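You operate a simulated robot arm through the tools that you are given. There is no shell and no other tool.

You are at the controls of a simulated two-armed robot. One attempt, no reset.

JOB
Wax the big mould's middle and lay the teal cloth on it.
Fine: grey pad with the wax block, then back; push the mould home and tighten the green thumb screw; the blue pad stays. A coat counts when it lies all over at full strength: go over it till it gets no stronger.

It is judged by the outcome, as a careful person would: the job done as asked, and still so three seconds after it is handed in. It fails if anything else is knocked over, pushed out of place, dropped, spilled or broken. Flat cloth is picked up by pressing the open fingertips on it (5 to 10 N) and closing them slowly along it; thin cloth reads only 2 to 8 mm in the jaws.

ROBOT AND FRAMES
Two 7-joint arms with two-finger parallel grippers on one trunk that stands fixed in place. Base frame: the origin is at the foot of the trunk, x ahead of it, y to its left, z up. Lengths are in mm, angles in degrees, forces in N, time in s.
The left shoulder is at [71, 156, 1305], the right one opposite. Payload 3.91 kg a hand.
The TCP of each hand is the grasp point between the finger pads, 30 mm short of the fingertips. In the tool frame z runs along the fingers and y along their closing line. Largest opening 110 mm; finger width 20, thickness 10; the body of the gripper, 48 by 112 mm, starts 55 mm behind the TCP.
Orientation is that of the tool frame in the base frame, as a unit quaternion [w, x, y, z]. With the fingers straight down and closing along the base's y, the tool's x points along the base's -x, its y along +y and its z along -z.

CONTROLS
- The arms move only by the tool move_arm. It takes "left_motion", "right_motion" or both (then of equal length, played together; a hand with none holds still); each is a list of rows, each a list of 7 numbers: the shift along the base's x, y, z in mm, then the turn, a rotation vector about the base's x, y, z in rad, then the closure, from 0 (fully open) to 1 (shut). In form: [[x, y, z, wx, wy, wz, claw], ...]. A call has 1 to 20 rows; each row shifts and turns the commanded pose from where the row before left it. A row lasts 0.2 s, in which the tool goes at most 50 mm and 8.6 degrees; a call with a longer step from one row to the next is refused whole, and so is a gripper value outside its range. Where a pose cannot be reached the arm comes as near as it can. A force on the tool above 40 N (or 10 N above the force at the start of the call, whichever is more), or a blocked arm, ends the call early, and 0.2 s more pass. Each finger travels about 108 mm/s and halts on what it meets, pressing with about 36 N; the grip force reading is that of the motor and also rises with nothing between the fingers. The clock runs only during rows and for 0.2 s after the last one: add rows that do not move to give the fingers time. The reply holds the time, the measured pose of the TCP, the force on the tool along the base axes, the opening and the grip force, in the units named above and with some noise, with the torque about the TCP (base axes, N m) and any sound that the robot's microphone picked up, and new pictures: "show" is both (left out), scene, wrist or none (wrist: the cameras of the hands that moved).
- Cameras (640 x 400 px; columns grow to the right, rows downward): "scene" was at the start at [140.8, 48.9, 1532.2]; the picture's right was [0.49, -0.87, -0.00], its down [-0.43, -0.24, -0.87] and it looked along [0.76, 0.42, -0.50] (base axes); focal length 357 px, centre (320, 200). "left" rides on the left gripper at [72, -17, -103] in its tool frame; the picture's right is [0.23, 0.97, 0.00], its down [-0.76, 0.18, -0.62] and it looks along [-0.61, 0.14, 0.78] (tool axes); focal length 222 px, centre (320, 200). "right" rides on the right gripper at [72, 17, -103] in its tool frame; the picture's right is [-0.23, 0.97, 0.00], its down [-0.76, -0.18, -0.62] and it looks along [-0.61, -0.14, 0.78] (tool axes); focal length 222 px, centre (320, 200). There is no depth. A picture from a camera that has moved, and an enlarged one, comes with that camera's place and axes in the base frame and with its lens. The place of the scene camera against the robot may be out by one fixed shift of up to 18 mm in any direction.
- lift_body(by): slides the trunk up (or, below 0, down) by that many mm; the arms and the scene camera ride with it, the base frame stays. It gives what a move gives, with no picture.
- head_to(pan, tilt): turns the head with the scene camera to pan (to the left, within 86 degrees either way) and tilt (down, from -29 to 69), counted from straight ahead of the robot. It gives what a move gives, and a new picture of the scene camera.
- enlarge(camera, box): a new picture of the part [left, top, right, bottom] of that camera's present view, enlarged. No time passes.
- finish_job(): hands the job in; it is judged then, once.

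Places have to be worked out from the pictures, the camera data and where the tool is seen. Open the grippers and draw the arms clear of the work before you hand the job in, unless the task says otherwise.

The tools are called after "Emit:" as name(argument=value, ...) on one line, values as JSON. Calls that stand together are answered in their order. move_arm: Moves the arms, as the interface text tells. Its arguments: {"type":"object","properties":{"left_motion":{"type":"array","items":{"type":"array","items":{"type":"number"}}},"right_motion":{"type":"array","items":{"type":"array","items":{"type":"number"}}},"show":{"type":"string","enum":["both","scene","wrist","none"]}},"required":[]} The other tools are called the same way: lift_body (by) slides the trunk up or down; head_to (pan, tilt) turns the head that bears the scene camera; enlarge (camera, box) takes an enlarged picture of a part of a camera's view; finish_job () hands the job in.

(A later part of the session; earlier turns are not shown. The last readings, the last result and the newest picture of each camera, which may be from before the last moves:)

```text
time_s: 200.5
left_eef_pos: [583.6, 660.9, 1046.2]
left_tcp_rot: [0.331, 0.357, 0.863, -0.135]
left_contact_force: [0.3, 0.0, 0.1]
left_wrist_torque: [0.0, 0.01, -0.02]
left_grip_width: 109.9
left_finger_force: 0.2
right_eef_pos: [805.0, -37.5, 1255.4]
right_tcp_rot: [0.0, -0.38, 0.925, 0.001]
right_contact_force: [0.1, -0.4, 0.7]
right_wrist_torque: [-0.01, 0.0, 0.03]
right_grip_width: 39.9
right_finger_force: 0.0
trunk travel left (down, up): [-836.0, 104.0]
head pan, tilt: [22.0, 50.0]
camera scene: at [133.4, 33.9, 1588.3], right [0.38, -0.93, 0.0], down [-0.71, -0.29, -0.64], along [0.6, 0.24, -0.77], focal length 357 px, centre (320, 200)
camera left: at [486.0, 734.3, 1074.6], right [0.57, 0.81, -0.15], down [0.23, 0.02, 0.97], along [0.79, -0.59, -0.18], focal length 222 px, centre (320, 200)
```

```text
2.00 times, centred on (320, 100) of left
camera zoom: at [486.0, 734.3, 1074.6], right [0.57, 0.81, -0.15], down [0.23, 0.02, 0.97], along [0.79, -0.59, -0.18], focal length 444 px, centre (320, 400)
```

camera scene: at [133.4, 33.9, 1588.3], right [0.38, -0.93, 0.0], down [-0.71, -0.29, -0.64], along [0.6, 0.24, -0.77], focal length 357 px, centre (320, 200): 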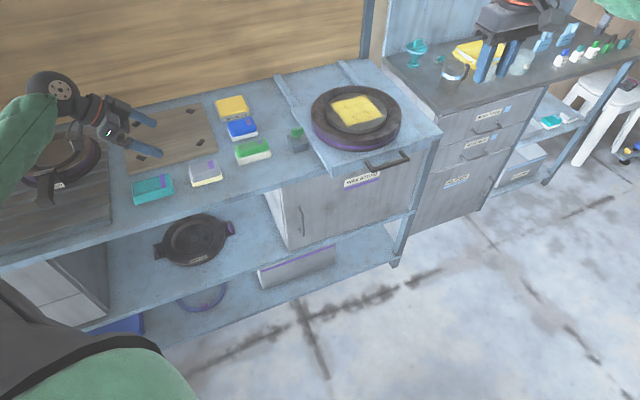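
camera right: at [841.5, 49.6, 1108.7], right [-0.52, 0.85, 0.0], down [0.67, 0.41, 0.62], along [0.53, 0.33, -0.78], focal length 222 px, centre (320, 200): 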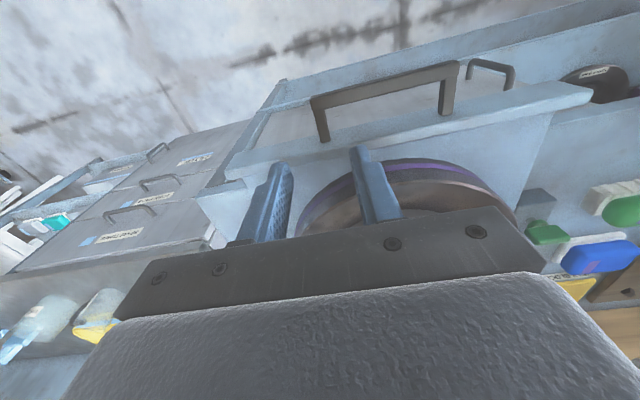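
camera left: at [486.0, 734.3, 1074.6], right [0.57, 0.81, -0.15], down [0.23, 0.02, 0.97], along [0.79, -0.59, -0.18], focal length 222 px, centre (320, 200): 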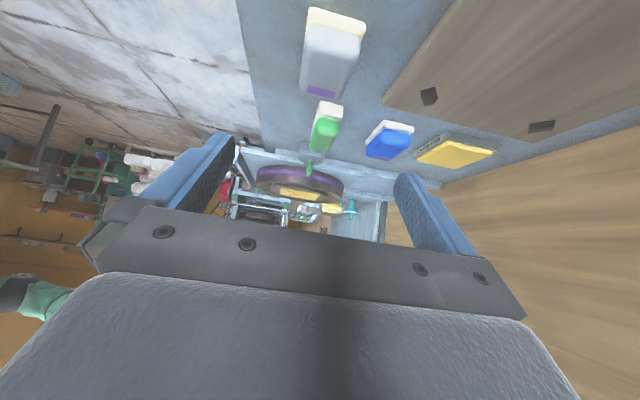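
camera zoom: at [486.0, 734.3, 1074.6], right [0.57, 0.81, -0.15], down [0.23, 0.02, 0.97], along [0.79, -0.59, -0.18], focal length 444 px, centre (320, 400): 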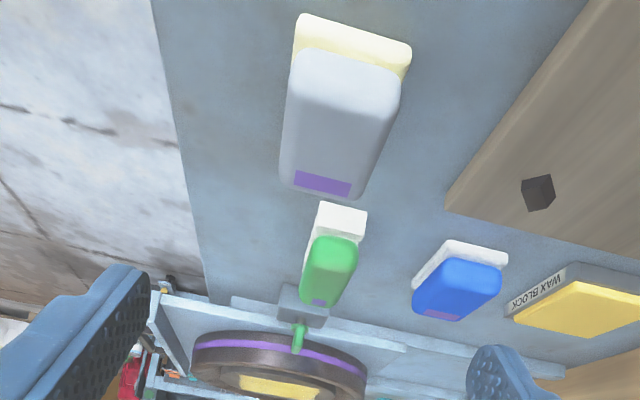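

The grey pad is back beside the cloth, and everything stands as at the start. Next I look closely at the teal cloth: I untilt and back the left hand off so its camera sees it.

Emit:
move_arm(left_motion=[[-16, 16, 2, 0.104, 0.104, 0, 0], [-16, 16, 2, 0.104, 0.104, 0, 0], [-16, 16, 0, 0.104, 0.104, 0, 0], [-16, 16, 0, 0.104, 0.104, 0, 0], [-16, 16, 0, 0.104, 0.104, 0, 0], [0, 0, 0, 0, 0, 0, 0]], show="both")

Emit:
enlarge(camera="left", box=[220, 90, 400, 220])

Emit:
enlarge(camera="scene", box=[120, 160, 190, 210])

```text
time_s: 201.9
left_eef_pos: [504.0, 739.0, 1050.8]
left_tcp_rot: [-0.003, 0.383, 0.924, 0.002]
left_contact_force: [-0.5, 0.5, 0.0]
left_wrist_torque: [-0.02, 0.03, 0.02]
left_grip_width: 110.0
left_finger_force: 0.0
right_eef_pos: [804.4, -37.4, 1256.5]
right_tcp_rot: [0.0, -0.38, 0.925, 0.001]
right_contact_force: [-0.1, -0.3, 0.0]
right_wrist_torque: [0.01, 0.03, 0.01]
right_grip_width: 39.9
right_finger_force: 0.2
trunk travel left (down, up): [-836.0, 104.0]
head pan, tilt: [22.0, 50.0]
camera scene: at [132.9, 33.8, 1588.4], right [0.38, -0.93, 0.0], down [-0.71, -0.29, -0.64], along [0.6, 0.24, -0.77], focal length 357 px, centre (320, 200)
camera left: at [441.8, 777.6, 1153.9], right [0.53, 0.85, 0.0], down [0.67, -0.42, 0.62], along [0.53, -0.33, -0.79], focal length 222 px, centre (320, 200)
```

scene: 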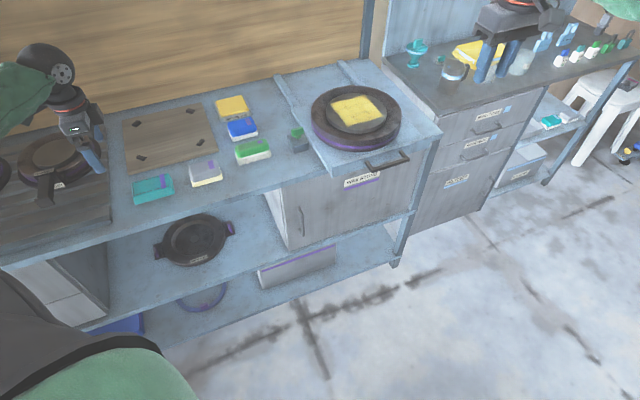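
left: 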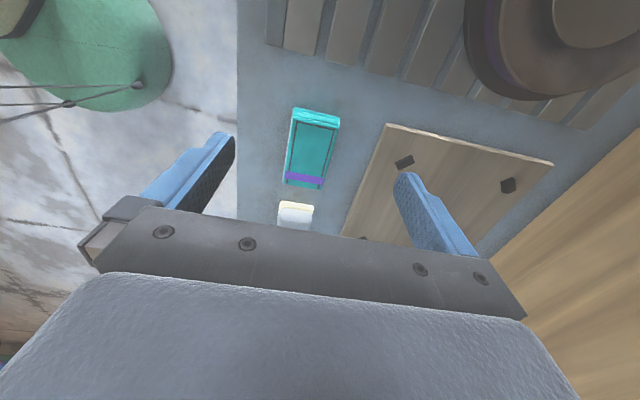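

```text
3.08 times, centred on (310, 155) of left
camera zoom: at [441.8, 777.6, 1153.9], right [0.53, 0.85, 0.0], down [0.67, -0.42, 0.62], along [0.53, -0.33, -0.79], focal length 684 px, centre (351, 338)
```

zoom: 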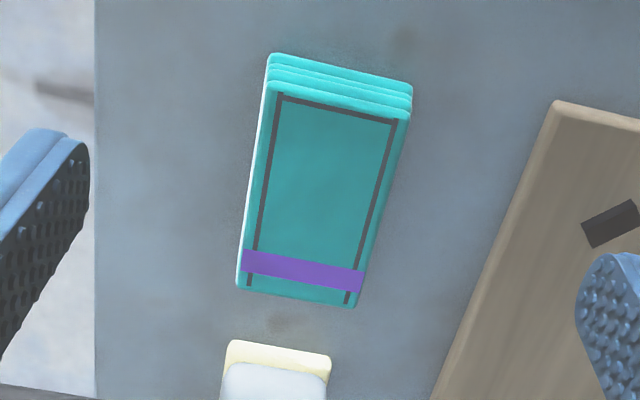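

```text
8.00 times, centred on (155, 185) of scene
camera zoom: at [132.9, 33.8, 1588.4], right [0.38, -0.93, 0.0], down [-0.71, -0.29, -0.64], along [0.6, 0.24, -0.77], focal length 2857 px, centre (1640, 320)
```

zoom: 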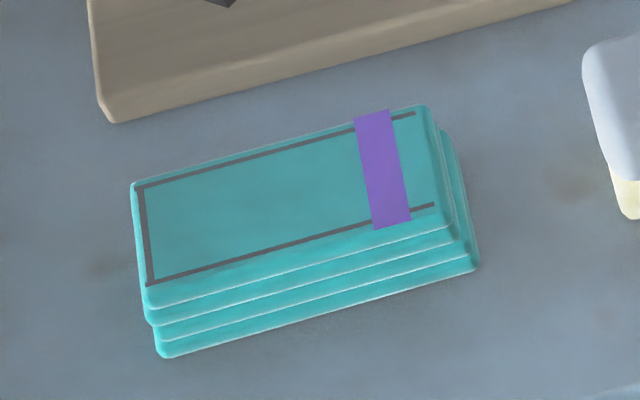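

The cloth is a folded bundle, about 95 × 57 × 25 mm, at centre tang −97, normal 881, top z ≈885 (bench ≈860). I'll grip it across its short side with a 30° tilt. First I tilt and line up.

Emit:
move_arm(left_motion=[[1, -1, -10, -0.0926, -0.0926, 0, 0.1], [1, -1, -10, -0.0926, -0.0926, 0, 0.2], [1, -1, -15, -0.0926, -0.0926, 0, 0.27], [1, 0, -15, -0.0926, -0.0926, 0, 0.27], [0, 0, 0, 0, 0, 0, 0.27]], show="both")

Emit:
enlarge(camera="left", box=[200, 50, 440, 220])

```text
time_s: 203.1
left_eef_pos: [510.4, 736.6, 1000.2]
left_tcp_rot: [0.238, 0.371, 0.892, -0.097]
left_contact_force: [-0.2, 0.9, 0.4]
left_wrist_torque: [0.0, -0.06, -0.05]
left_grip_width: 80.3
left_finger_force: 0.0
right_eef_pos: [804.3, -38.0, 1257.0]
right_tcp_rot: [0.001, -0.38, 0.925, 0.001]
right_contact_force: [-0.1, -1.0, -0.1]
right_wrist_torque: [-0.04, 0.0, 0.01]
right_grip_width: 40.1
right_finger_force: 0.1
trunk travel left (down, up): [-836.0, 104.0]
head pan, tilt: [22.0, 50.0]
camera scene: at [133.2, 33.3, 1588.4], right [0.37, -0.93, 0.0], down [-0.71, -0.29, -0.64], along [0.6, 0.24, -0.77], focal length 357 px, centre (320, 200)
camera left: at [416.9, 804.4, 1053.7], right [0.55, 0.83, -0.11], down [0.37, -0.12, 0.92], along [0.75, -0.55, -0.38], focal length 222 px, centre (320, 200)
```

scene: 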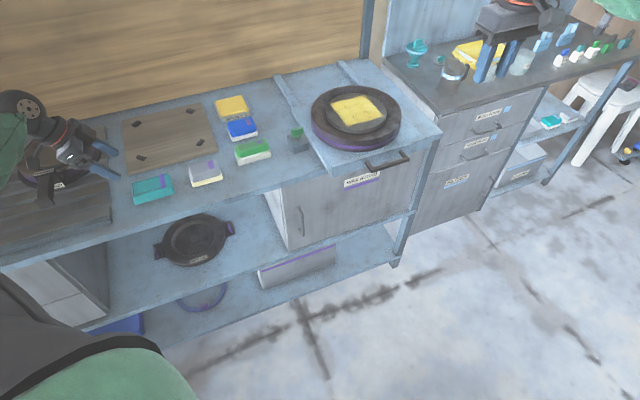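
left: 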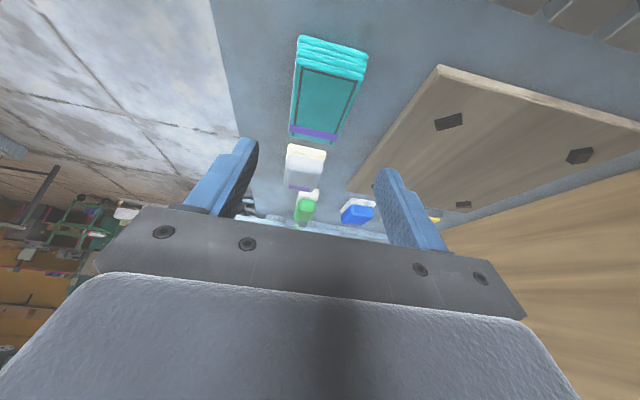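

```text
2.35 times, centred on (320, 135) of left
camera zoom: at [416.9, 804.4, 1053.7], right [0.55, 0.83, -0.11], down [0.37, -0.12, 0.92], along [0.75, -0.55, -0.38], focal length 523 px, centre (320, 353)
```

zoom: 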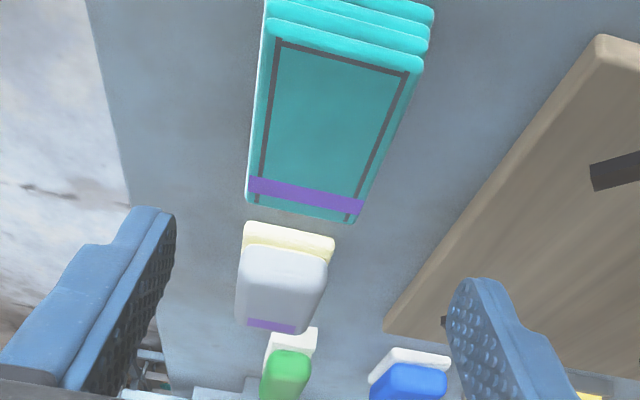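

Lined up (normal 881.7). I come down along the slant with 80 mm opening, stopping a little high to check the clearance.

Emit:
move_arm(left_motion=[[9, -9, -22, 0, 0, 0, 0.27], [9, -9, -22, 0, 0, 0, 0.27], [9, -9, -22, 0, 0, 0, 0.27], [7, -7, -20, 0, 0, 0, 0.27], [0, 0, 0, 0, 0, 0, 0.27]], show="both")

Emit:
enlarge(camera="left", box=[180, 20, 460, 220])

Emit:
enlarge(camera="scene", box=[70, 110, 240, 230])

```text
time_s: 204.3
left_eef_pos: [542.7, 703.8, 915.5]
left_tcp_rot: [0.238, 0.37, 0.893, -0.097]
left_contact_force: [0.0, -0.1, 0.1]
left_wrist_torque: [-0.01, -0.01, 0.01]
left_grip_width: 80.3
left_finger_force: 0.0
right_eef_pos: [805.3, -36.9, 1255.3]
right_tcp_rot: [0.0, -0.379, 0.925, 0.001]
right_contact_force: [0.2, 0.7, 0.0]
right_wrist_torque: [-0.02, 0.04, 0.04]
right_grip_width: 40.1
right_finger_force: 0.1
trunk travel left (down, up): [-836.0, 104.0]
head pan, tilt: [22.0, 50.0]
camera scene: at [132.7, 33.6, 1588.4], right [0.38, -0.93, 0.0], down [-0.71, -0.29, -0.64], along [0.6, 0.24, -0.77], focal length 357 px, centre (320, 200)
camera left: at [450.2, 771.3, 968.3], right [0.55, 0.83, -0.11], down [0.37, -0.13, 0.92], along [0.75, -0.55, -0.38], focal length 222 px, centre (320, 200)
```

scene: 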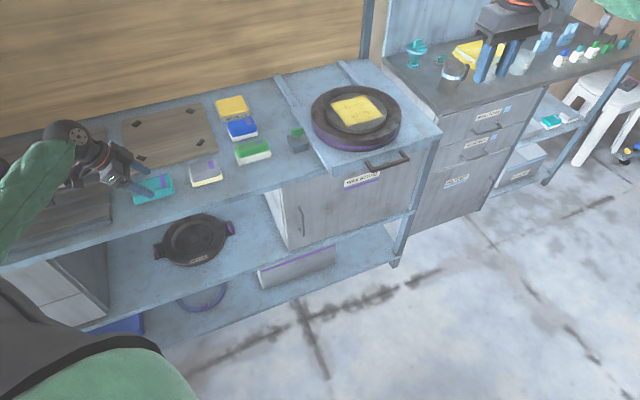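
left: 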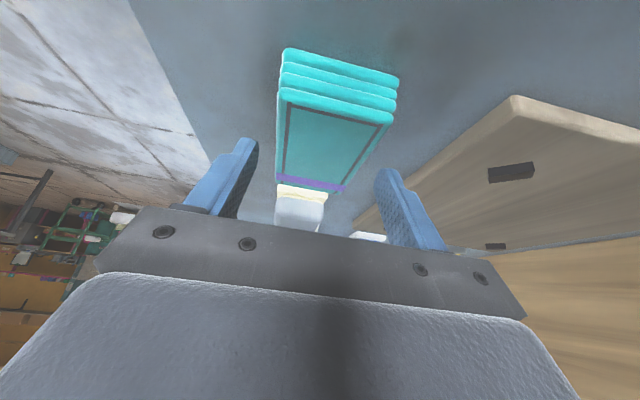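

```text
2.00 times, centred on (320, 120) of left
camera zoom: at [450.2, 771.3, 968.3], right [0.55, 0.83, -0.11], down [0.37, -0.13, 0.92], along [0.75, -0.55, -0.38], focal length 444 px, centre (320, 360)
```

zoom: 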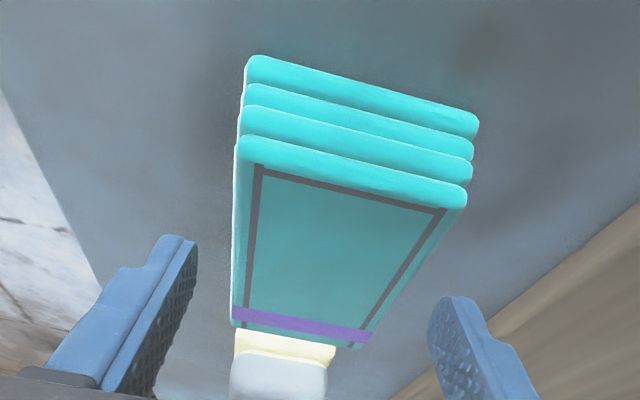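

```text
3.33 times, centred on (155, 170) of scene
camera zoom: at [132.7, 33.6, 1588.4], right [0.38, -0.93, 0.0], down [-0.71, -0.29, -0.64], along [0.6, 0.24, -0.77], focal length 1190 px, centre (870, 300)
```

zoom: 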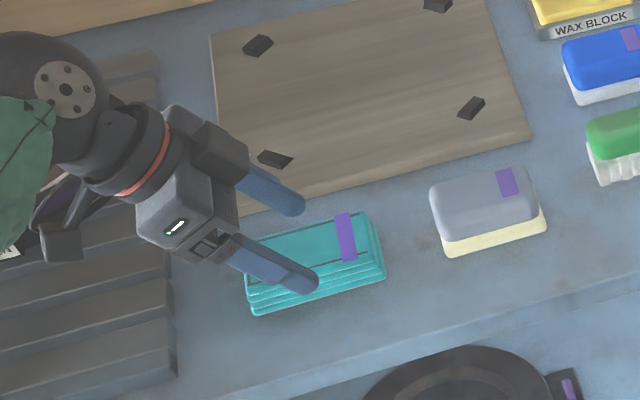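

Four stacked folds, slightly wider at the bottom: one folded cloth. The fingers straddle it with room on both sides. I go down the rest of the way and close slowly.

Emit:
move_arm(left_motion=[[3, -3, -8, 0, 0, 0, 0.27], [2, -2, -6, 0, 0, 0, 0.27], [1, -1, -4, 0, 0, 0, 0.27], [0, 0, 0, 0, 0, 0, 0.33], [0, 0, 0, 0, 0, 0, 0.39], [0, 0, 0, 0, 0, 0, 0.45], [0, 0, 0, 0, 0, 0, 0.5], [0, 0, 0, 0, 0, 0, 0.53], [0, 0, 0, 0, 0, 0, 0.53]], show="both")

Emit:
enlarge(camera="left", box=[180, 20, 460, 220])

Emit:
enlarge(camera="scene", box=[70, 110, 240, 230])

```text
time_s: 206.3
left_eef_pos: [549.8, 697.1, 897.0]
left_tcp_rot: [0.237, 0.37, 0.893, -0.097]
left_contact_force: [0.9, -0.4, 0.1]
left_wrist_torque: [-0.01, 0.01, -0.02]
left_grip_width: 60.9
left_finger_force: 36.1
right_eef_pos: [804.1, -38.3, 1256.0]
right_tcp_rot: [0.0, -0.38, 0.925, 0.002]
right_contact_force: [-0.2, 0.5, 0.0]
right_wrist_torque: [0.02, 0.02, 0.02]
right_grip_width: 40.1
right_finger_force: 0.0
trunk travel left (down, up): [-836.0, 104.0]
head pan, tilt: [22.0, 50.0]
camera scene: at [133.0, 33.7, 1588.4], right [0.38, -0.93, 0.0], down [-0.71, -0.29, -0.64], along [0.6, 0.24, -0.77], focal length 357 px, centre (320, 200)
camera left: at [456.9, 765.0, 950.5], right [0.55, 0.83, -0.11], down [0.37, -0.12, 0.92], along [0.75, -0.55, -0.38], focal length 222 px, centre (320, 200)
```

scene: 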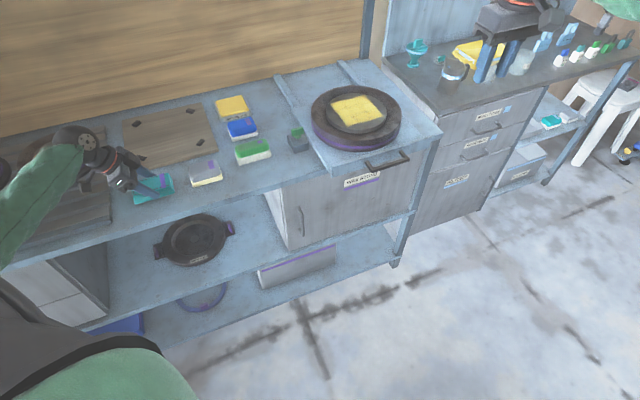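
left: 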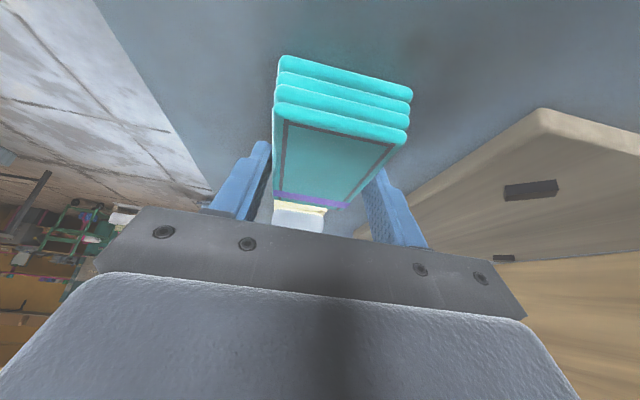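

```text
2.00 times, centred on (320, 120) of left
camera zoom: at [456.9, 765.0, 950.5], right [0.55, 0.83, -0.11], down [0.37, -0.12, 0.92], along [0.75, -0.55, -0.38], focal length 444 px, centre (320, 360)
```

zoom: 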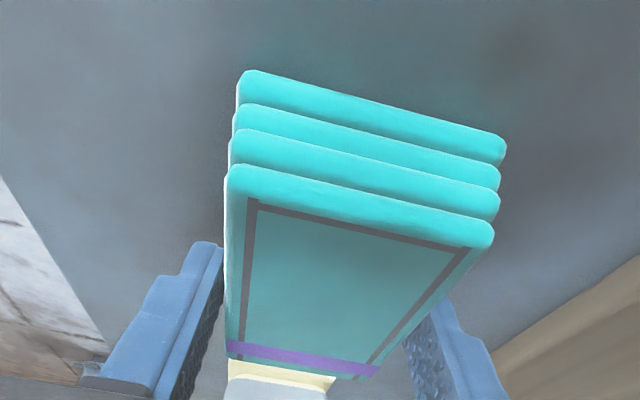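

```text
3.33 times, centred on (155, 170) of scene
camera zoom: at [133.0, 33.7, 1588.4], right [0.38, -0.93, 0.0], down [-0.71, -0.29, -0.64], along [0.6, 0.24, -0.77], focal length 1190 px, centre (870, 300)
```

zoom: 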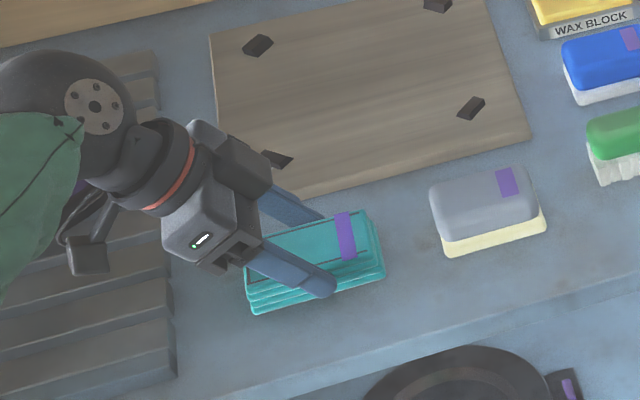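

It grips like a firm bundle, 60.9 mm wide. I lift it a little and check that the whole cloth comes along.

Emit:
move_arm(left_motion=[[0, 0, 0, 0, 0, 0, 1], [0, 0, 6, 0, 0, 0, 1], [0, 0, 10, 0, 0, 0, 1], [0, 0, 15, 0, 0, 0, 1], [0, 0, 20, 0, 0, 0, 1], [0, 0, 0, 0, 0, 0, 1]], show="both")

Emit:
enlarge(camera="scene", box=[70, 100, 240, 220])

```text
time_s: 207.7
left_eef_pos: [547.2, 696.9, 948.7]
left_tcp_rot: [0.237, 0.37, 0.893, -0.098]
left_contact_force: [-1.4, 0.1, -0.6]
left_wrist_torque: [-0.01, 0.0, -0.02]
left_grip_width: 60.9
left_finger_force: 35.9
right_eef_pos: [803.9, -38.3, 1255.5]
right_tcp_rot: [0.0, -0.38, 0.925, 0.002]
right_contact_force: [0.1, 0.1, 0.4]
right_wrist_torque: [0.01, -0.01, 0.05]
right_grip_width: 40.2
right_finger_force: 0.1
trunk travel left (down, up): [-836.0, 104.0]
head pan, tilt: [22.0, 50.0]
camera scene: at [133.2, 33.9, 1588.3], right [0.38, -0.93, 0.0], down [-0.71, -0.29, -0.64], along [0.6, 0.24, -0.77], focal length 357 px, centre (320, 200)
camera left: at [455.5, 765.1, 1001.5], right [0.55, 0.83, -0.11], down [0.37, -0.12, 0.92], along [0.75, -0.55, -0.38], focal length 222 px, centre (320, 200)
```

scene: 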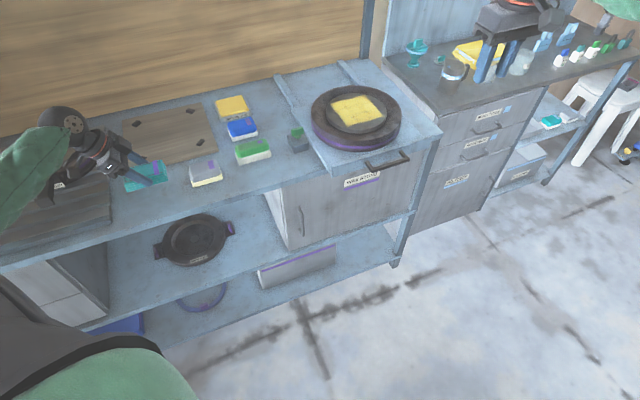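
left: 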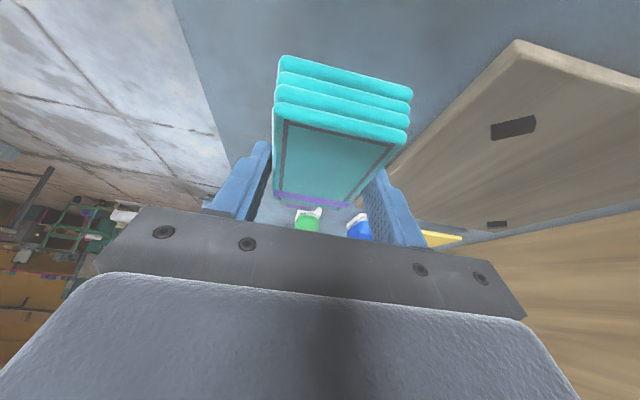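

```text
3.33 times, centred on (155, 160) of scene
camera zoom: at [133.2, 33.9, 1588.3], right [0.38, -0.93, 0.0], down [-0.71, -0.29, -0.64], along [0.6, 0.24, -0.77], focal length 1190 px, centre (870, 333)
```

zoom: 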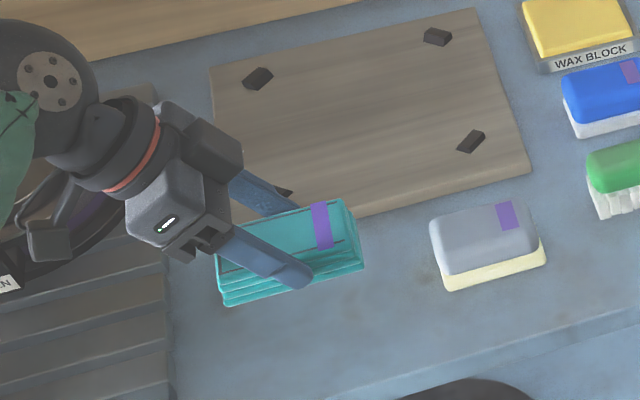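

The whole cloth comes up level. I carry it toward the mould: raise, untilt, turn +90° upright, then tilt forward again (keeping the elbow out).

Emit:
move_arm(left_motion=[[8, -5, 25, 0.0926, 0.0926, 0, 1], [10, -8, 25, 0.0926, 0.0926, 0, 1], [16, -11, 20, 0.0926, 0.0926, 0, 1], [16, -11, 15, 0.0926, 0.0926, 0, 1], [17, -12, 10, 0, 0, 0.1428, 1], [17, -12, 10, 0, 0, 0.1428, 1], [17, -12, 10, 0, 0, 0.1428, 1], [17, -12, 10, 0, 0, 0.1428, 1], [17, -12, 5, 0, 0, 0.1428, 1], [17, -12, 5, 0, 0, 0.1428, 1], [17, -12, 5, 0, 0, 0.1428, 1], [17, -12, 5, 0, 0, 0.1428, 1], [17, -12, 5, 0, 0, 0.1428, 1], [17, -12, 0, 0, 0, 0.1428, 1], [17, -12, 0, 0, 0, 0.1428, 1], [17, -12, 0, 0.0926, -0.0926, 0, 1], [17, -12, 0, 0.0926, -0.0926, 0, 1], [17, -12, 0, 0.0926, -0.0926, 0, 1], [17, -12, 0, 0.0926, -0.0926, 0, 1], [0, 0, 0, 0, 0, 0, 1]], show="both")

```text
time_s: 211.9
left_eef_pos: [855.1, 482.8, 1099.4]
left_tcp_rot: [0.237, -0.37, 0.893, 0.1]
left_contact_force: [0.3, 0.4, 0.0]
left_wrist_torque: [0.0, 0.02, 0.05]
left_grip_width: 61.2
left_finger_force: 35.7
right_eef_pos: [803.9, -36.1, 1257.4]
right_tcp_rot: [0.0, -0.379, 0.925, 0.001]
right_contact_force: [1.0, -0.1, 0.4]
right_wrist_torque: [-0.02, 0.0, -0.01]
right_grip_width: 39.8
right_finger_force: 0.0
trunk travel left (down, up): [-836.0, 104.0]
head pan, tilt: [22.0, 50.0]
camera scene: at [133.2, 34.2, 1588.4], right [0.38, -0.93, 0.0], down [-0.71, -0.29, -0.64], along [0.6, 0.24, -0.77], focal length 357 px, centre (320, 200)
camera left: at [785.8, 389.3, 1151.6], right [-0.83, 0.55, -0.11], down [0.12, 0.37, 0.92], along [0.55, 0.75, -0.38], focal length 222 px, centre (320, 200)
```

scene: 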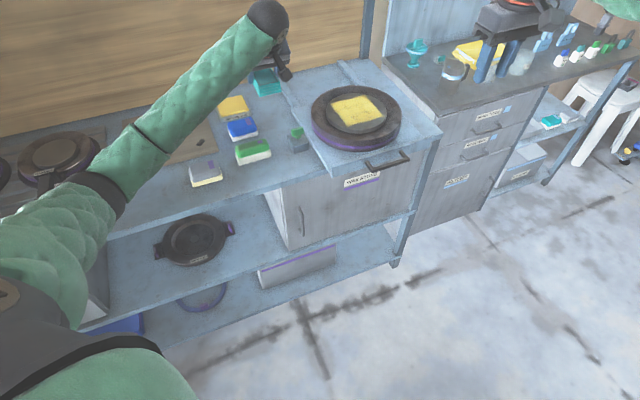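
left: 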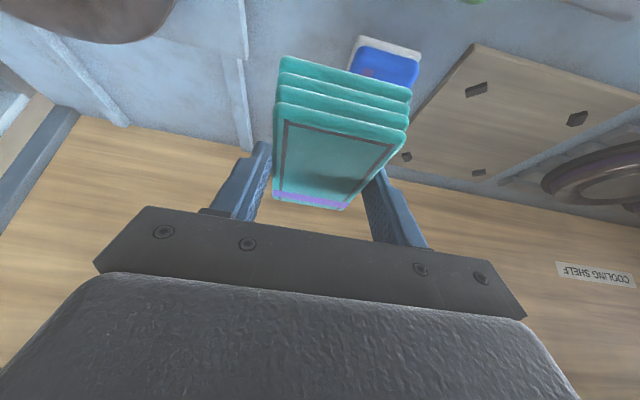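

The cloth is held level. I move it over the mould's centre at a safe height.

Emit:
move_arm(left_motion=[[20, -31, -8, 0, 0, 0, 1], [20, -31, -8, 0, 0, 0, 1], [20, -31, -8, 0, 0, 0, 1], [20, -31, -8, 0, 0, 0, 1], [20, -31, -8, 0, 0, 0, 1], [20, -31, -8, 0, 0, 0, 1], [21, -33, -8, 0, 0, 0, 1], [0, 0, 0, 0, 0, 0, 1]], show="both")

Emit:
enlarge(camera="left", box=[100, 0, 540, 230])

```text
time_s: 213.7
left_eef_pos: [994.9, 263.4, 1042.5]
left_tcp_rot: [0.236, -0.37, 0.893, 0.1]
left_contact_force: [0.0, -0.5, -0.2]
left_wrist_torque: [-0.04, 0.0, -0.01]
left_grip_width: 60.7
left_finger_force: 36.1
right_eef_pos: [803.8, -37.1, 1258.2]
right_tcp_rot: [0.001, -0.379, 0.925, 0.0]
right_contact_force: [-0.6, 0.4, 0.1]
right_wrist_torque: [0.01, 0.0, 0.0]
right_grip_width: 40.0
right_finger_force: 0.1
trunk travel left (down, up): [-836.0, 104.0]
head pan, tilt: [22.0, 50.0]
camera scene: at [132.8, 34.7, 1588.4], right [0.37, -0.93, 0.0], down [-0.71, -0.29, -0.64], along [0.6, 0.24, -0.77], focal length 357 px, centre (320, 200)
camera left: at [926.3, 170.2, 1095.5], right [-0.83, 0.55, -0.11], down [0.13, 0.37, 0.92], along [0.55, 0.75, -0.38], focal length 222 px, centre (320, 200)
```

scene: 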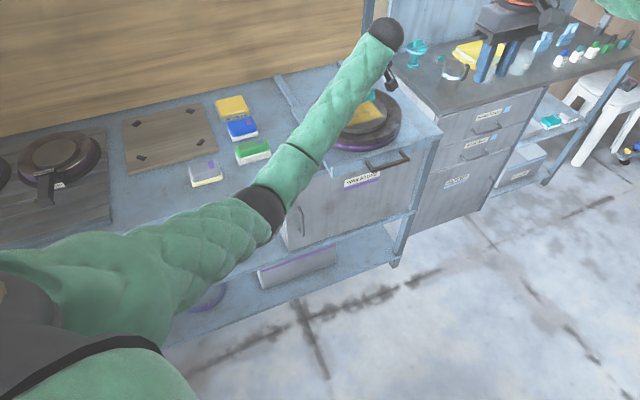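
left: 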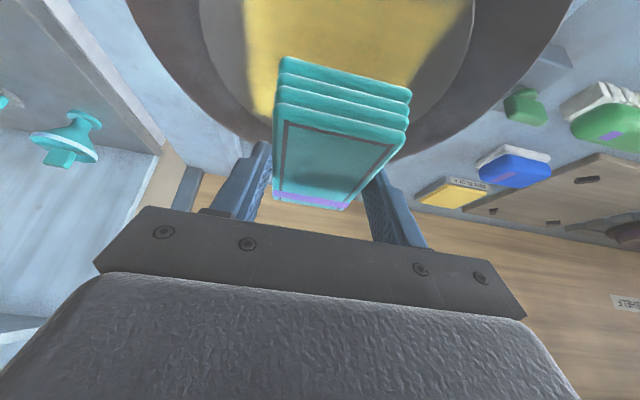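

```text
1.45 times, centred on (320, 115) of left
camera zoom: at [926.3, 170.2, 1095.5], right [-0.83, 0.55, -0.11], down [0.13, 0.37, 0.92], along [0.55, 0.75, -0.38], focal length 323 px, centre (320, 324)
```

zoom: 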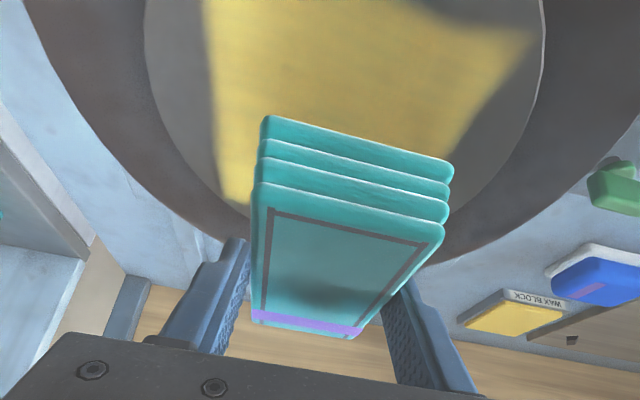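

The cloth hovers right over the disc's centre (tang 517, normal 897). I lower it slowly onto the waxed patch.

Emit:
move_arm(left_motion=[[0.5, 0, -15, 0, 0, 0, 1], [0.5, 0, -15, 0, 0, 0, 1], [0, 0, -12, 0, 0, 0, 1], [0, 0, -8, 0, 0, 0, 1], [0, 0, -5, 0, 0, 0, 1], [0, 0, -3, 0, 0, 0, 1], [0, 0, -2, 0, 0, 0, 1], [0, 0, -2, 0, 0, 0, 1], [0, 0, 0, 0, 0, 0, 1]], show="wrist")

```text
time_s: 215.7
left_eef_pos: [997.1, 263.5, 979.7]
left_tcp_rot: [0.235, -0.369, 0.893, 0.1]
left_contact_force: [-0.2, 0.6, -0.5]
left_wrist_torque: [0.01, 0.02, 0.0]
left_grip_width: 61.0
left_finger_force: 36.1
right_eef_pos: [804.6, -36.4, 1255.3]
right_tcp_rot: [-0.001, -0.378, 0.926, 0.001]
right_contact_force: [-0.9, 0.1, 0.5]
right_wrist_torque: [-0.01, -0.01, 0.04]
right_grip_width: 39.8
right_finger_force: 0.1
trunk travel left (down, up): [-836.0, 104.0]
head pan, tilt: [22.0, 50.0]
camera left: at [927.7, 170.0, 1033.1], right [-0.83, 0.55, -0.11], down [0.13, 0.37, 0.92], along [0.55, 0.75, -0.38], focal length 222 px, centre (320, 200)
```

left: 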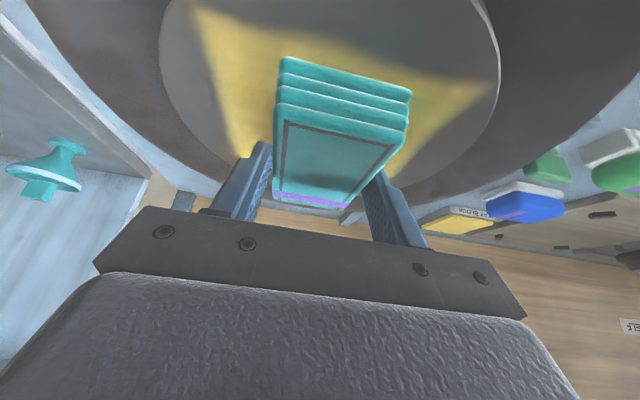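

No contact yet at 979.7; I continue in 1 mm steps until it rests.

Emit:
move_arm(left_motion=[[0, 0, -1, 0, 0, 0, 1], [0, 0, -1, 0, 0, 0, 1], [0, 0, -1, 0, 0, 0, 1], [0, 0, 0, 0, 0, 0, 1]], show="none")

```text
time_s: 216.7
left_eef_pos: [995.4, 263.3, 979.2]
left_tcp_rot: [0.239, -0.369, 0.893, 0.099]
left_contact_force: [5.8, 3.0, 16.0]
left_wrist_torque: [-0.14, 0.16, 0.02]
left_grip_width: 61.3
left_finger_force: 35.4
right_eef_pos: [802.3, -39.8, 1257.2]
right_tcp_rot: [0.001, -0.38, 0.925, 0.002]
right_contact_force: [0.3, 0.2, 0.8]
right_wrist_torque: [-0.02, 0.01, -0.01]
right_grip_width: 40.2
right_finger_force: 0.1
trunk travel left (down, up): [-836.0, 104.0]
head pan, tilt: [22.0, 50.0]
```

It rests on the disc (16 N). I ease up 2 mm and open the fingers slowly.

Emit:
move_arm(left_motion=[[0, 0, 2, 0, 0, 0, 1], [0, 0, 0, 0, 0, 0, 0.9], [0, 0, 0, 0, 0, 0, 0.7], [0, 0, 0, 0, 0, 0, 0.55], [0, 0, 0, 0, 0, 0, 0.42], [0, 0, 0, 0, 0, 0, 0.3], [0, 0, 0, 0, 0, 0, 0.2], [0, 0, 0, 0, 0, 0, 0.2]], show="wrist")

```text
time_s: 218.5
left_eef_pos: [996.4, 263.1, 978.1]
left_tcp_rot: [0.236, -0.369, 0.893, 0.099]
left_contact_force: [0.3, 0.6, -0.6]
left_wrist_torque: [0.01, 0.0, -0.02]
left_grip_width: 88.0
left_finger_force: 0.1
right_eef_pos: [803.7, -38.1, 1256.3]
right_tcp_rot: [0.0, -0.379, 0.925, 0.001]
right_contact_force: [0.2, -0.1, -0.2]
right_wrist_torque: [-0.01, -0.02, 0.01]
right_grip_width: 40.2
right_finger_force: 0.0
trunk travel left (down, up): [-836.0, 104.0]
head pan, tilt: [22.0, 50.0]
camera left: at [927.4, 169.6, 1031.9], right [-0.83, 0.55, -0.11], down [0.13, 0.37, 0.92], along [0.55, 0.75, -0.38], focal length 222 px, centre (320, 200)
```

left: 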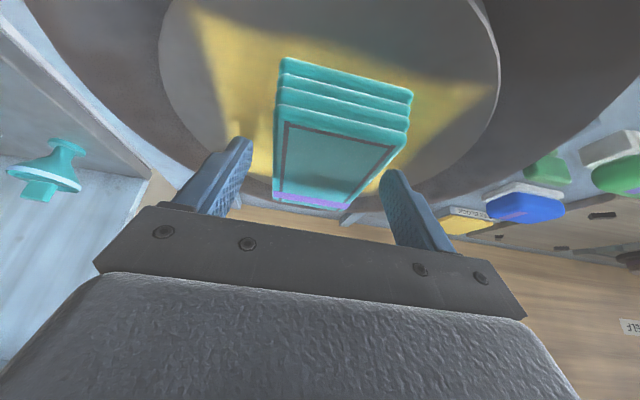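

The cloth is released and lies on the patch. I withdraw the hand up and back, then away to the left to inspect.

Emit:
move_arm(left_motion=[[-2, -2, 8, 0, 0, 0, 0.2], [-5, -5, 20, 0, 0, 0, 0.2], [-8, -8, 30, 0, 0, 0, 0.1], [-10, -5, 35, 0, 0, 0, 0], [-10, 20, 30, 0, 0, 0, 0], [-15, 45, 0, 0, 0, 0, 0], [-15, 45, 0, 0, 0, 0, 0], [-15, 45, 0, 0, 0, 0, 0], [-15, 45, 0, 0, 0, 0, 0], [-15, 40, 0, 0, 0, 0, 0], [0, 0, 0, 0, 0, 0, 0]], show="scene")

Emit:
enlarge(camera="scene", box=[260, 60, 450, 200])

```text
time_s: 220.9
left_eef_pos: [886.4, 482.0, 1103.6]
left_tcp_rot: [0.237, -0.368, 0.893, 0.1]
left_contact_force: [0.8, 0.0, -0.5]
left_wrist_torque: [0.01, 0.01, 0.0]
left_grip_width: 110.0
left_finger_force: 0.1
right_eef_pos: [803.7, -38.1, 1256.1]
right_tcp_rot: [0.002, -0.379, 0.925, 0.0]
right_contact_force: [0.5, -0.4, 0.6]
right_wrist_torque: [0.04, 0.01, -0.03]
right_grip_width: 40.1
right_finger_force: 0.1
trunk travel left (down, up): [-836.0, 104.0]
head pan, tilt: [22.0, 50.0]
camera scene: at [133.6, 32.5, 1588.3], right [0.38, -0.93, 0.0], down [-0.71, -0.29, -0.64], along [0.6, 0.24, -0.77], focal length 357 px, centre (320, 200)
```

scene: 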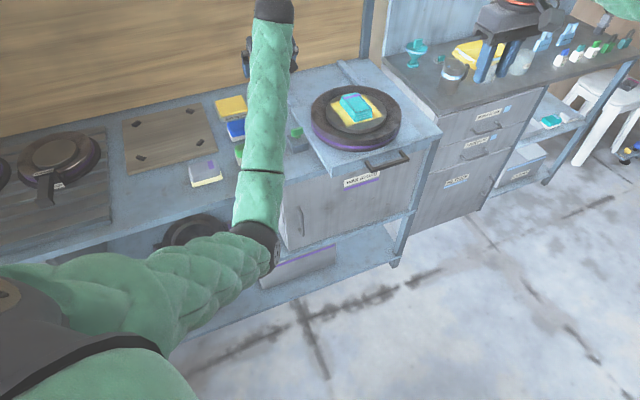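

```text
2.86 times, centred on (355, 130) of scene
camera zoom: at [133.6, 32.5, 1588.3], right [0.38, -0.93, 0.0], down [-0.71, -0.29, -0.64], along [0.6, 0.24, -0.77], focal length 1020 px, centre (220, 400)
```

zoom: 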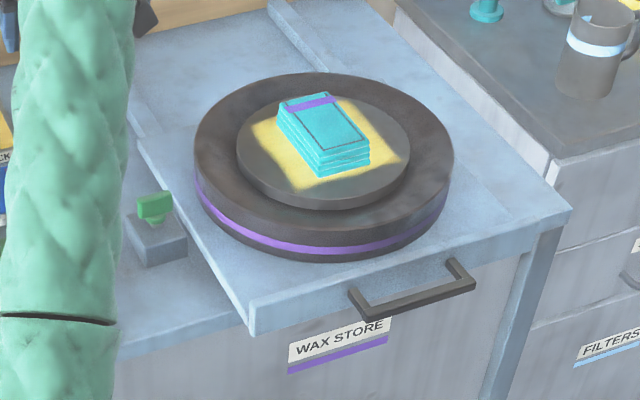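

The cloth lies flat, centred on the waxed patch. Now to push the mould home. I lower the trunk by 86 mm to the nominal height so both hands reach the bench comfortably.

Emit:
lift_body(by=-86)

```text
time_s: 222.1
left_eef_pos: [886.0, 481.6, 1017.2]
left_tcp_rot: [0.237, -0.369, 0.893, 0.099]
left_contact_force: [-1.4, -0.3, 0.8]
left_wrist_torque: [-0.01, -0.02, -0.01]
left_grip_width: 110.0
left_finger_force: 0.2
right_eef_pos: [804.4, -38.6, 1170.7]
right_tcp_rot: [0.0, -0.379, 0.925, 0.001]
right_contact_force: [0.6, -0.7, 0.5]
right_wrist_torque: [0.01, -0.05, 0.01]
right_grip_width: 39.9
right_finger_force: 0.1
trunk travel left (down, up): [-750.0, 190.0]
head pan, tilt: [22.0, 50.0]
```

Right hand: close the fingers, tilt 35° toward the bench, and move in front of the handle bar.

Emit:
move_arm(right_motion=[[0, 20, -30, 0, 0, 0, 1], [0, 22, -30, 0, 0, 0, 1], [1, 22, -30, 0.0863, -0.0863, 0, 1], [1, 22, -30, 0.0863, -0.0863, 0, 1], [1, 20, -30, 0.0863, -0.0863, 0, 1], [1, 0, -20, 0.0863, -0.0863, 0, 1], [0, 0, 0, 0.0863, -0.0863, 0, 1], [0, 0, 0, 0, 0, 0, 1]], show="both")

Emit:
enlarge(camera="scene", box=[290, 60, 480, 200])

```text
time_s: 223.9
left_eef_pos: [887.0, 482.1, 1016.6]
left_tcp_rot: [0.236, -0.37, 0.893, 0.099]
left_contact_force: [0.0, 0.0, -0.1]
left_wrist_torque: [0.01, 0.03, -0.02]
left_grip_width: 110.2
left_finger_force: 0.1
right_eef_pos: [808.3, 67.5, 1000.9]
right_tcp_rot: [0.277, -0.362, 0.883, 0.116]
right_contact_force: [0.0, -0.1, -0.6]
right_wrist_torque: [-0.02, -0.01, 0.0]
right_grip_width: 0.0
right_finger_force: 36.2
trunk travel left (down, up): [-750.0, 190.0]
head pan, tilt: [22.0, 50.0]
camera scene: at [133.5, 33.9, 1502.3], right [0.38, -0.93, 0.0], down [-0.71, -0.29, -0.64], along [0.6, 0.24, -0.77], focal length 357 px, centre (320, 200)
camera right: at [712.4, -2.6, 1042.2], right [-0.55, 0.82, 0.14], down [0.32, 0.06, 0.95], along [0.77, 0.57, -0.29], focal length 222 px, centre (320, 200)
```

scene: 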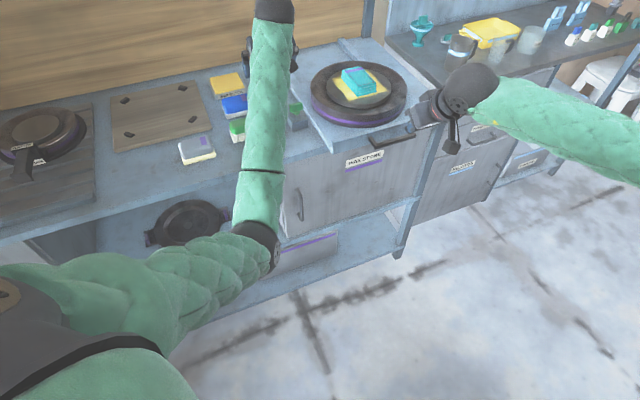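
right: 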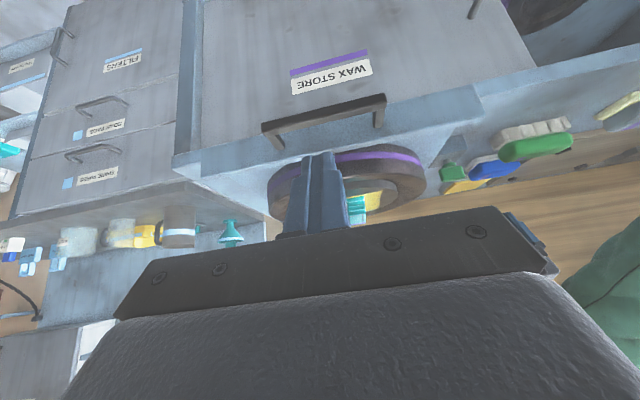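

```text
2.86 times, centred on (385, 130) of scene
camera zoom: at [133.5, 33.9, 1502.3], right [0.38, -0.93, 0.0], down [-0.71, -0.29, -0.64], along [0.6, 0.24, -0.77], focal length 1020 px, centre (134, 400)
```

zoom: 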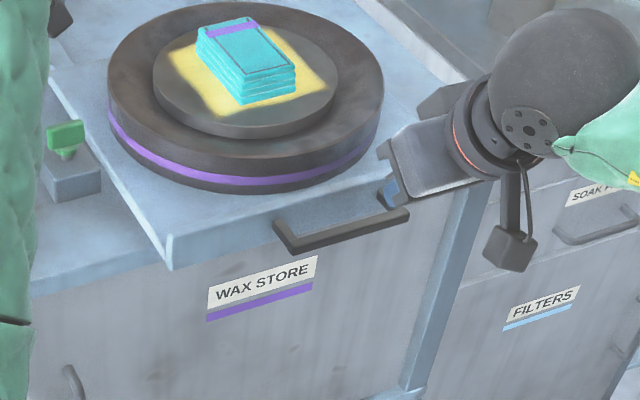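

The bar shows at normal ≈697 and the fingers are centred on it (tang 524). I lower to bar height and push gently along the bench normal.

Emit:
move_arm(right_motion=[[0, 0, -35, 0, 0, 0, 1], [0, 0, -35, 0, 0, 0, 1], [0, 0, -28, 0, 0, 0, 1], [8, 8, 0, 0, 0, 0, 1], [8, 8, 0, 0, 0, 0, 1], [8, 8, 0, 0, 0, 0, 1], [6, 6, 0, 0, 0, 0, 1], [4, 4, 0, 0, 0, 0, 1], [4, 4, 0, 0, 0, 0, 1], [4, 4, 0, 0, 0, 0, 1], [4, 4, 0, 0, 0, 0, 1], [0, 0, 0, 0, 0, 0, 1]], show="both")

Emit:
enlarge(camera="scene", box=[270, 40, 460, 180])

```text
time_s: 226.5
left_eef_pos: [886.5, 482.2, 1016.7]
left_tcp_rot: [0.236, -0.369, 0.893, 0.099]
left_contact_force: [0.8, 0.9, 0.2]
left_wrist_torque: [0.04, 0.02, -0.03]
left_grip_width: 110.2
left_finger_force: 0.0
right_eef_pos: [854.0, 114.0, 903.7]
right_tcp_rot: [0.277, -0.362, 0.882, 0.117]
right_contact_force: [0.9, 0.1, -0.3]
right_wrist_torque: [-0.04, -0.02, 0.0]
right_grip_width: 0.2
right_finger_force: 35.6
trunk travel left (down, up): [-750.0, 190.0]
head pan, tilt: [22.0, 50.0]
camera scene: at [133.1, 33.2, 1502.4], right [0.38, -0.93, 0.0], down [-0.71, -0.29, -0.64], along [0.6, 0.24, -0.77], focal length 357 px, centre (320, 200)
camera right: at [758.7, 43.0, 945.1], right [-0.55, 0.82, 0.14], down [0.32, 0.06, 0.95], along [0.77, 0.57, -0.29], focal length 222 px, centre (320, 200)
```

scene: 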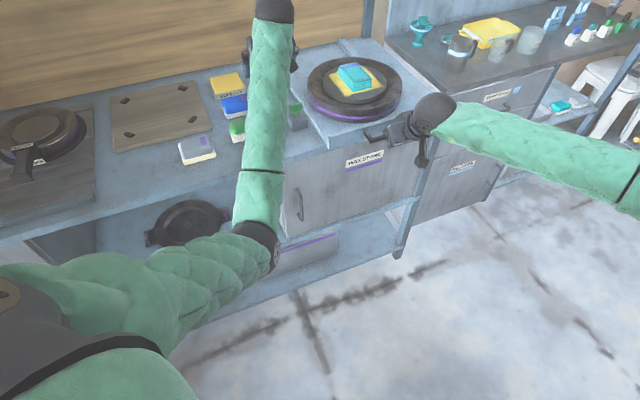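
right: 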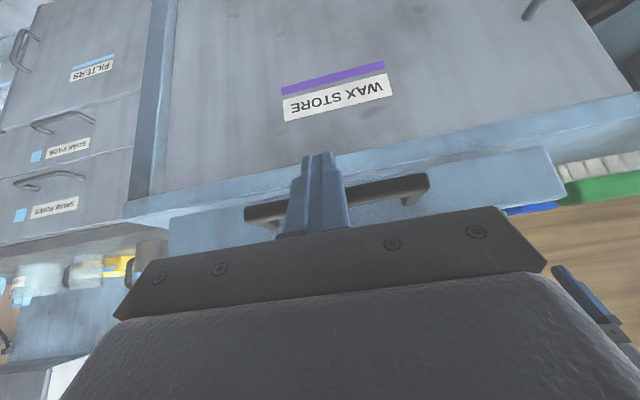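

```text
2.86 times, centred on (365, 110) of scene
camera zoom: at [133.1, 33.2, 1502.4], right [0.38, -0.93, 0.0], down [-0.71, -0.29, -0.64], along [0.6, 0.24, -0.77], focal length 1020 px, centre (191, 457)
```

zoom: 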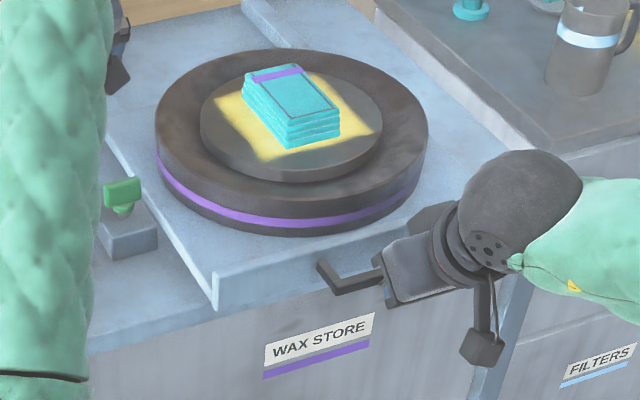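

Contact made; the tray follows. I continue pushing steadily while moving the left hand a bit further out of the way.

Emit:
move_arm(left_motion=[[-20, 20, 20, 0, 0, 0, 0], [-20, 20, 20, 0, 0, 0, 0], [-15, 20, 20, 0, 0, 0, 0], [0, 0, 0, 0, 0, 0, 0], [0, 0, 0, 0, 0, 0, 0], [0, 0, 0, 0, 0, 0, 0], [0, 0, 0, 0, 0, 0, 0], [0, 0, 0, 0, 0, 0, 0], [0, 0, 0, 0, 0, 0, 0], [0, 0, 0, 0, 0, 0, 0], [0, 0, 0, 0, 0, 0, 0], [0, 0, 0, 0, 0, 0, 0], [0, 0, 0, 0, 0, 0, 0], [0, 0, 0, 0, 0, 0, 0]], right_motion=[[4, 4, 0, 0, 0, 0, 1], [6, 6, 0, 0, 0, 0, 1], [6, 6, 0, 0, 0, 0, 1], [6, 6, 0, 0, 0, 0, 1], [6, 6, 0, 0, 0, 0, 1], [6, 6, 0, 0, 0, 0, 1], [6, 6, 0, 0, 0, 0, 1], [6, 6, 0, 0, 0, 0, 1], [6, 6, 0, 0, 0, 0, 1], [6, 6, 0, 0, 0, 0, 1], [6, 6, 0, 0, 0, 0, 1], [6, 6, 0, 0, 0, 0, 1], [4, 4, 0, 0, 0, 0, 1], [0, 0, 0, 0, 0, 0, 1]], show="both")

Emit:
enlarge(camera="scene", box=[270, 40, 460, 180])

```text
time_s: 229.5
left_eef_pos: [830.9, 542.9, 1077.0]
left_tcp_rot: [0.236, -0.369, 0.893, 0.099]
left_contact_force: [1.2, 0.6, -0.4]
left_wrist_torque: [-0.01, 0.05, 0.01]
left_grip_width: 110.3
left_finger_force: 0.1
right_eef_pos: [927.9, 189.0, 901.6]
right_tcp_rot: [0.278, -0.361, 0.882, 0.116]
right_contact_force: [0.4, -0.8, -0.1]
right_wrist_torque: [-0.04, 0.01, -0.01]
right_grip_width: 0.0
right_finger_force: 36.5
trunk travel left (down, up): [-750.0, 190.0]
head pan, tilt: [22.0, 50.0]
camera scene: at [133.3, 33.4, 1502.4], right [0.38, -0.93, 0.0], down [-0.71, -0.29, -0.64], along [0.6, 0.24, -0.77], focal length 357 px, centre (320, 200)
camera right: at [832.6, 116.7, 944.9], right [-0.55, 0.82, 0.14], down [0.32, 0.06, 0.95], along [0.77, 0.57, -0.29], focal length 222 px, centre (320, 200)
camera left: at [763.2, 449.3, 1130.5], right [-0.83, 0.55, -0.11], down [0.13, 0.37, 0.92], along [0.55, 0.75, -0.38], focal length 222 px, centre (320, 200)
```

scene: 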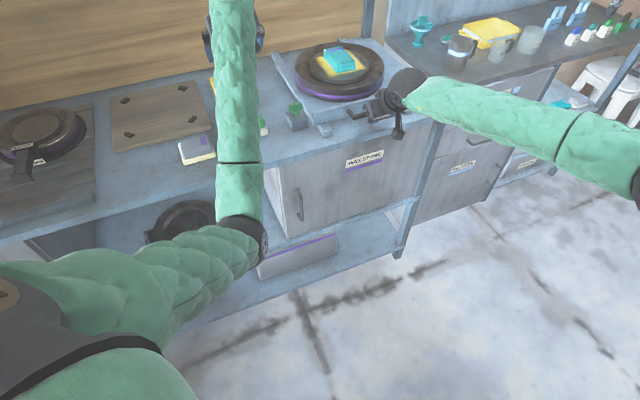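
right: 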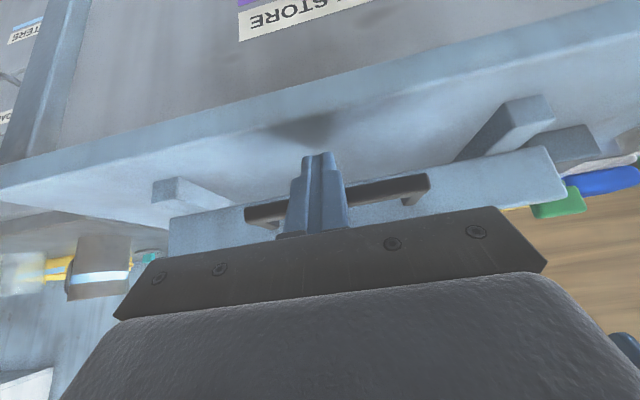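
left: 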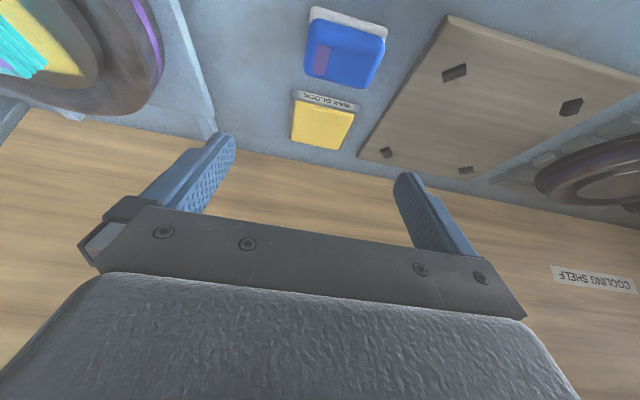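

```text
2.86 times, centred on (365, 110) of scene
camera zoom: at [133.3, 33.4, 1502.4], right [0.38, -0.93, 0.0], down [-0.71, -0.29, -0.64], along [0.6, 0.24, -0.77], focal length 1020 px, centre (191, 457)
```

zoom: 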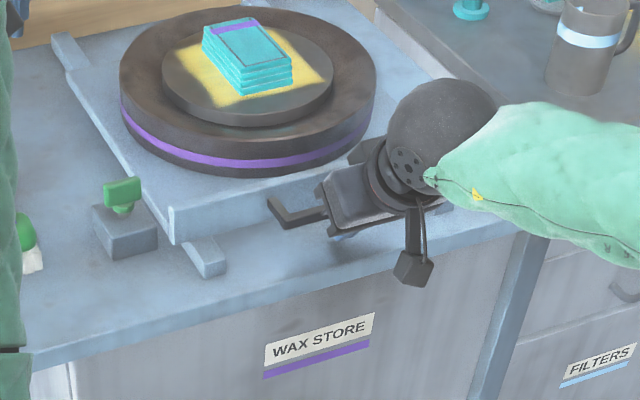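

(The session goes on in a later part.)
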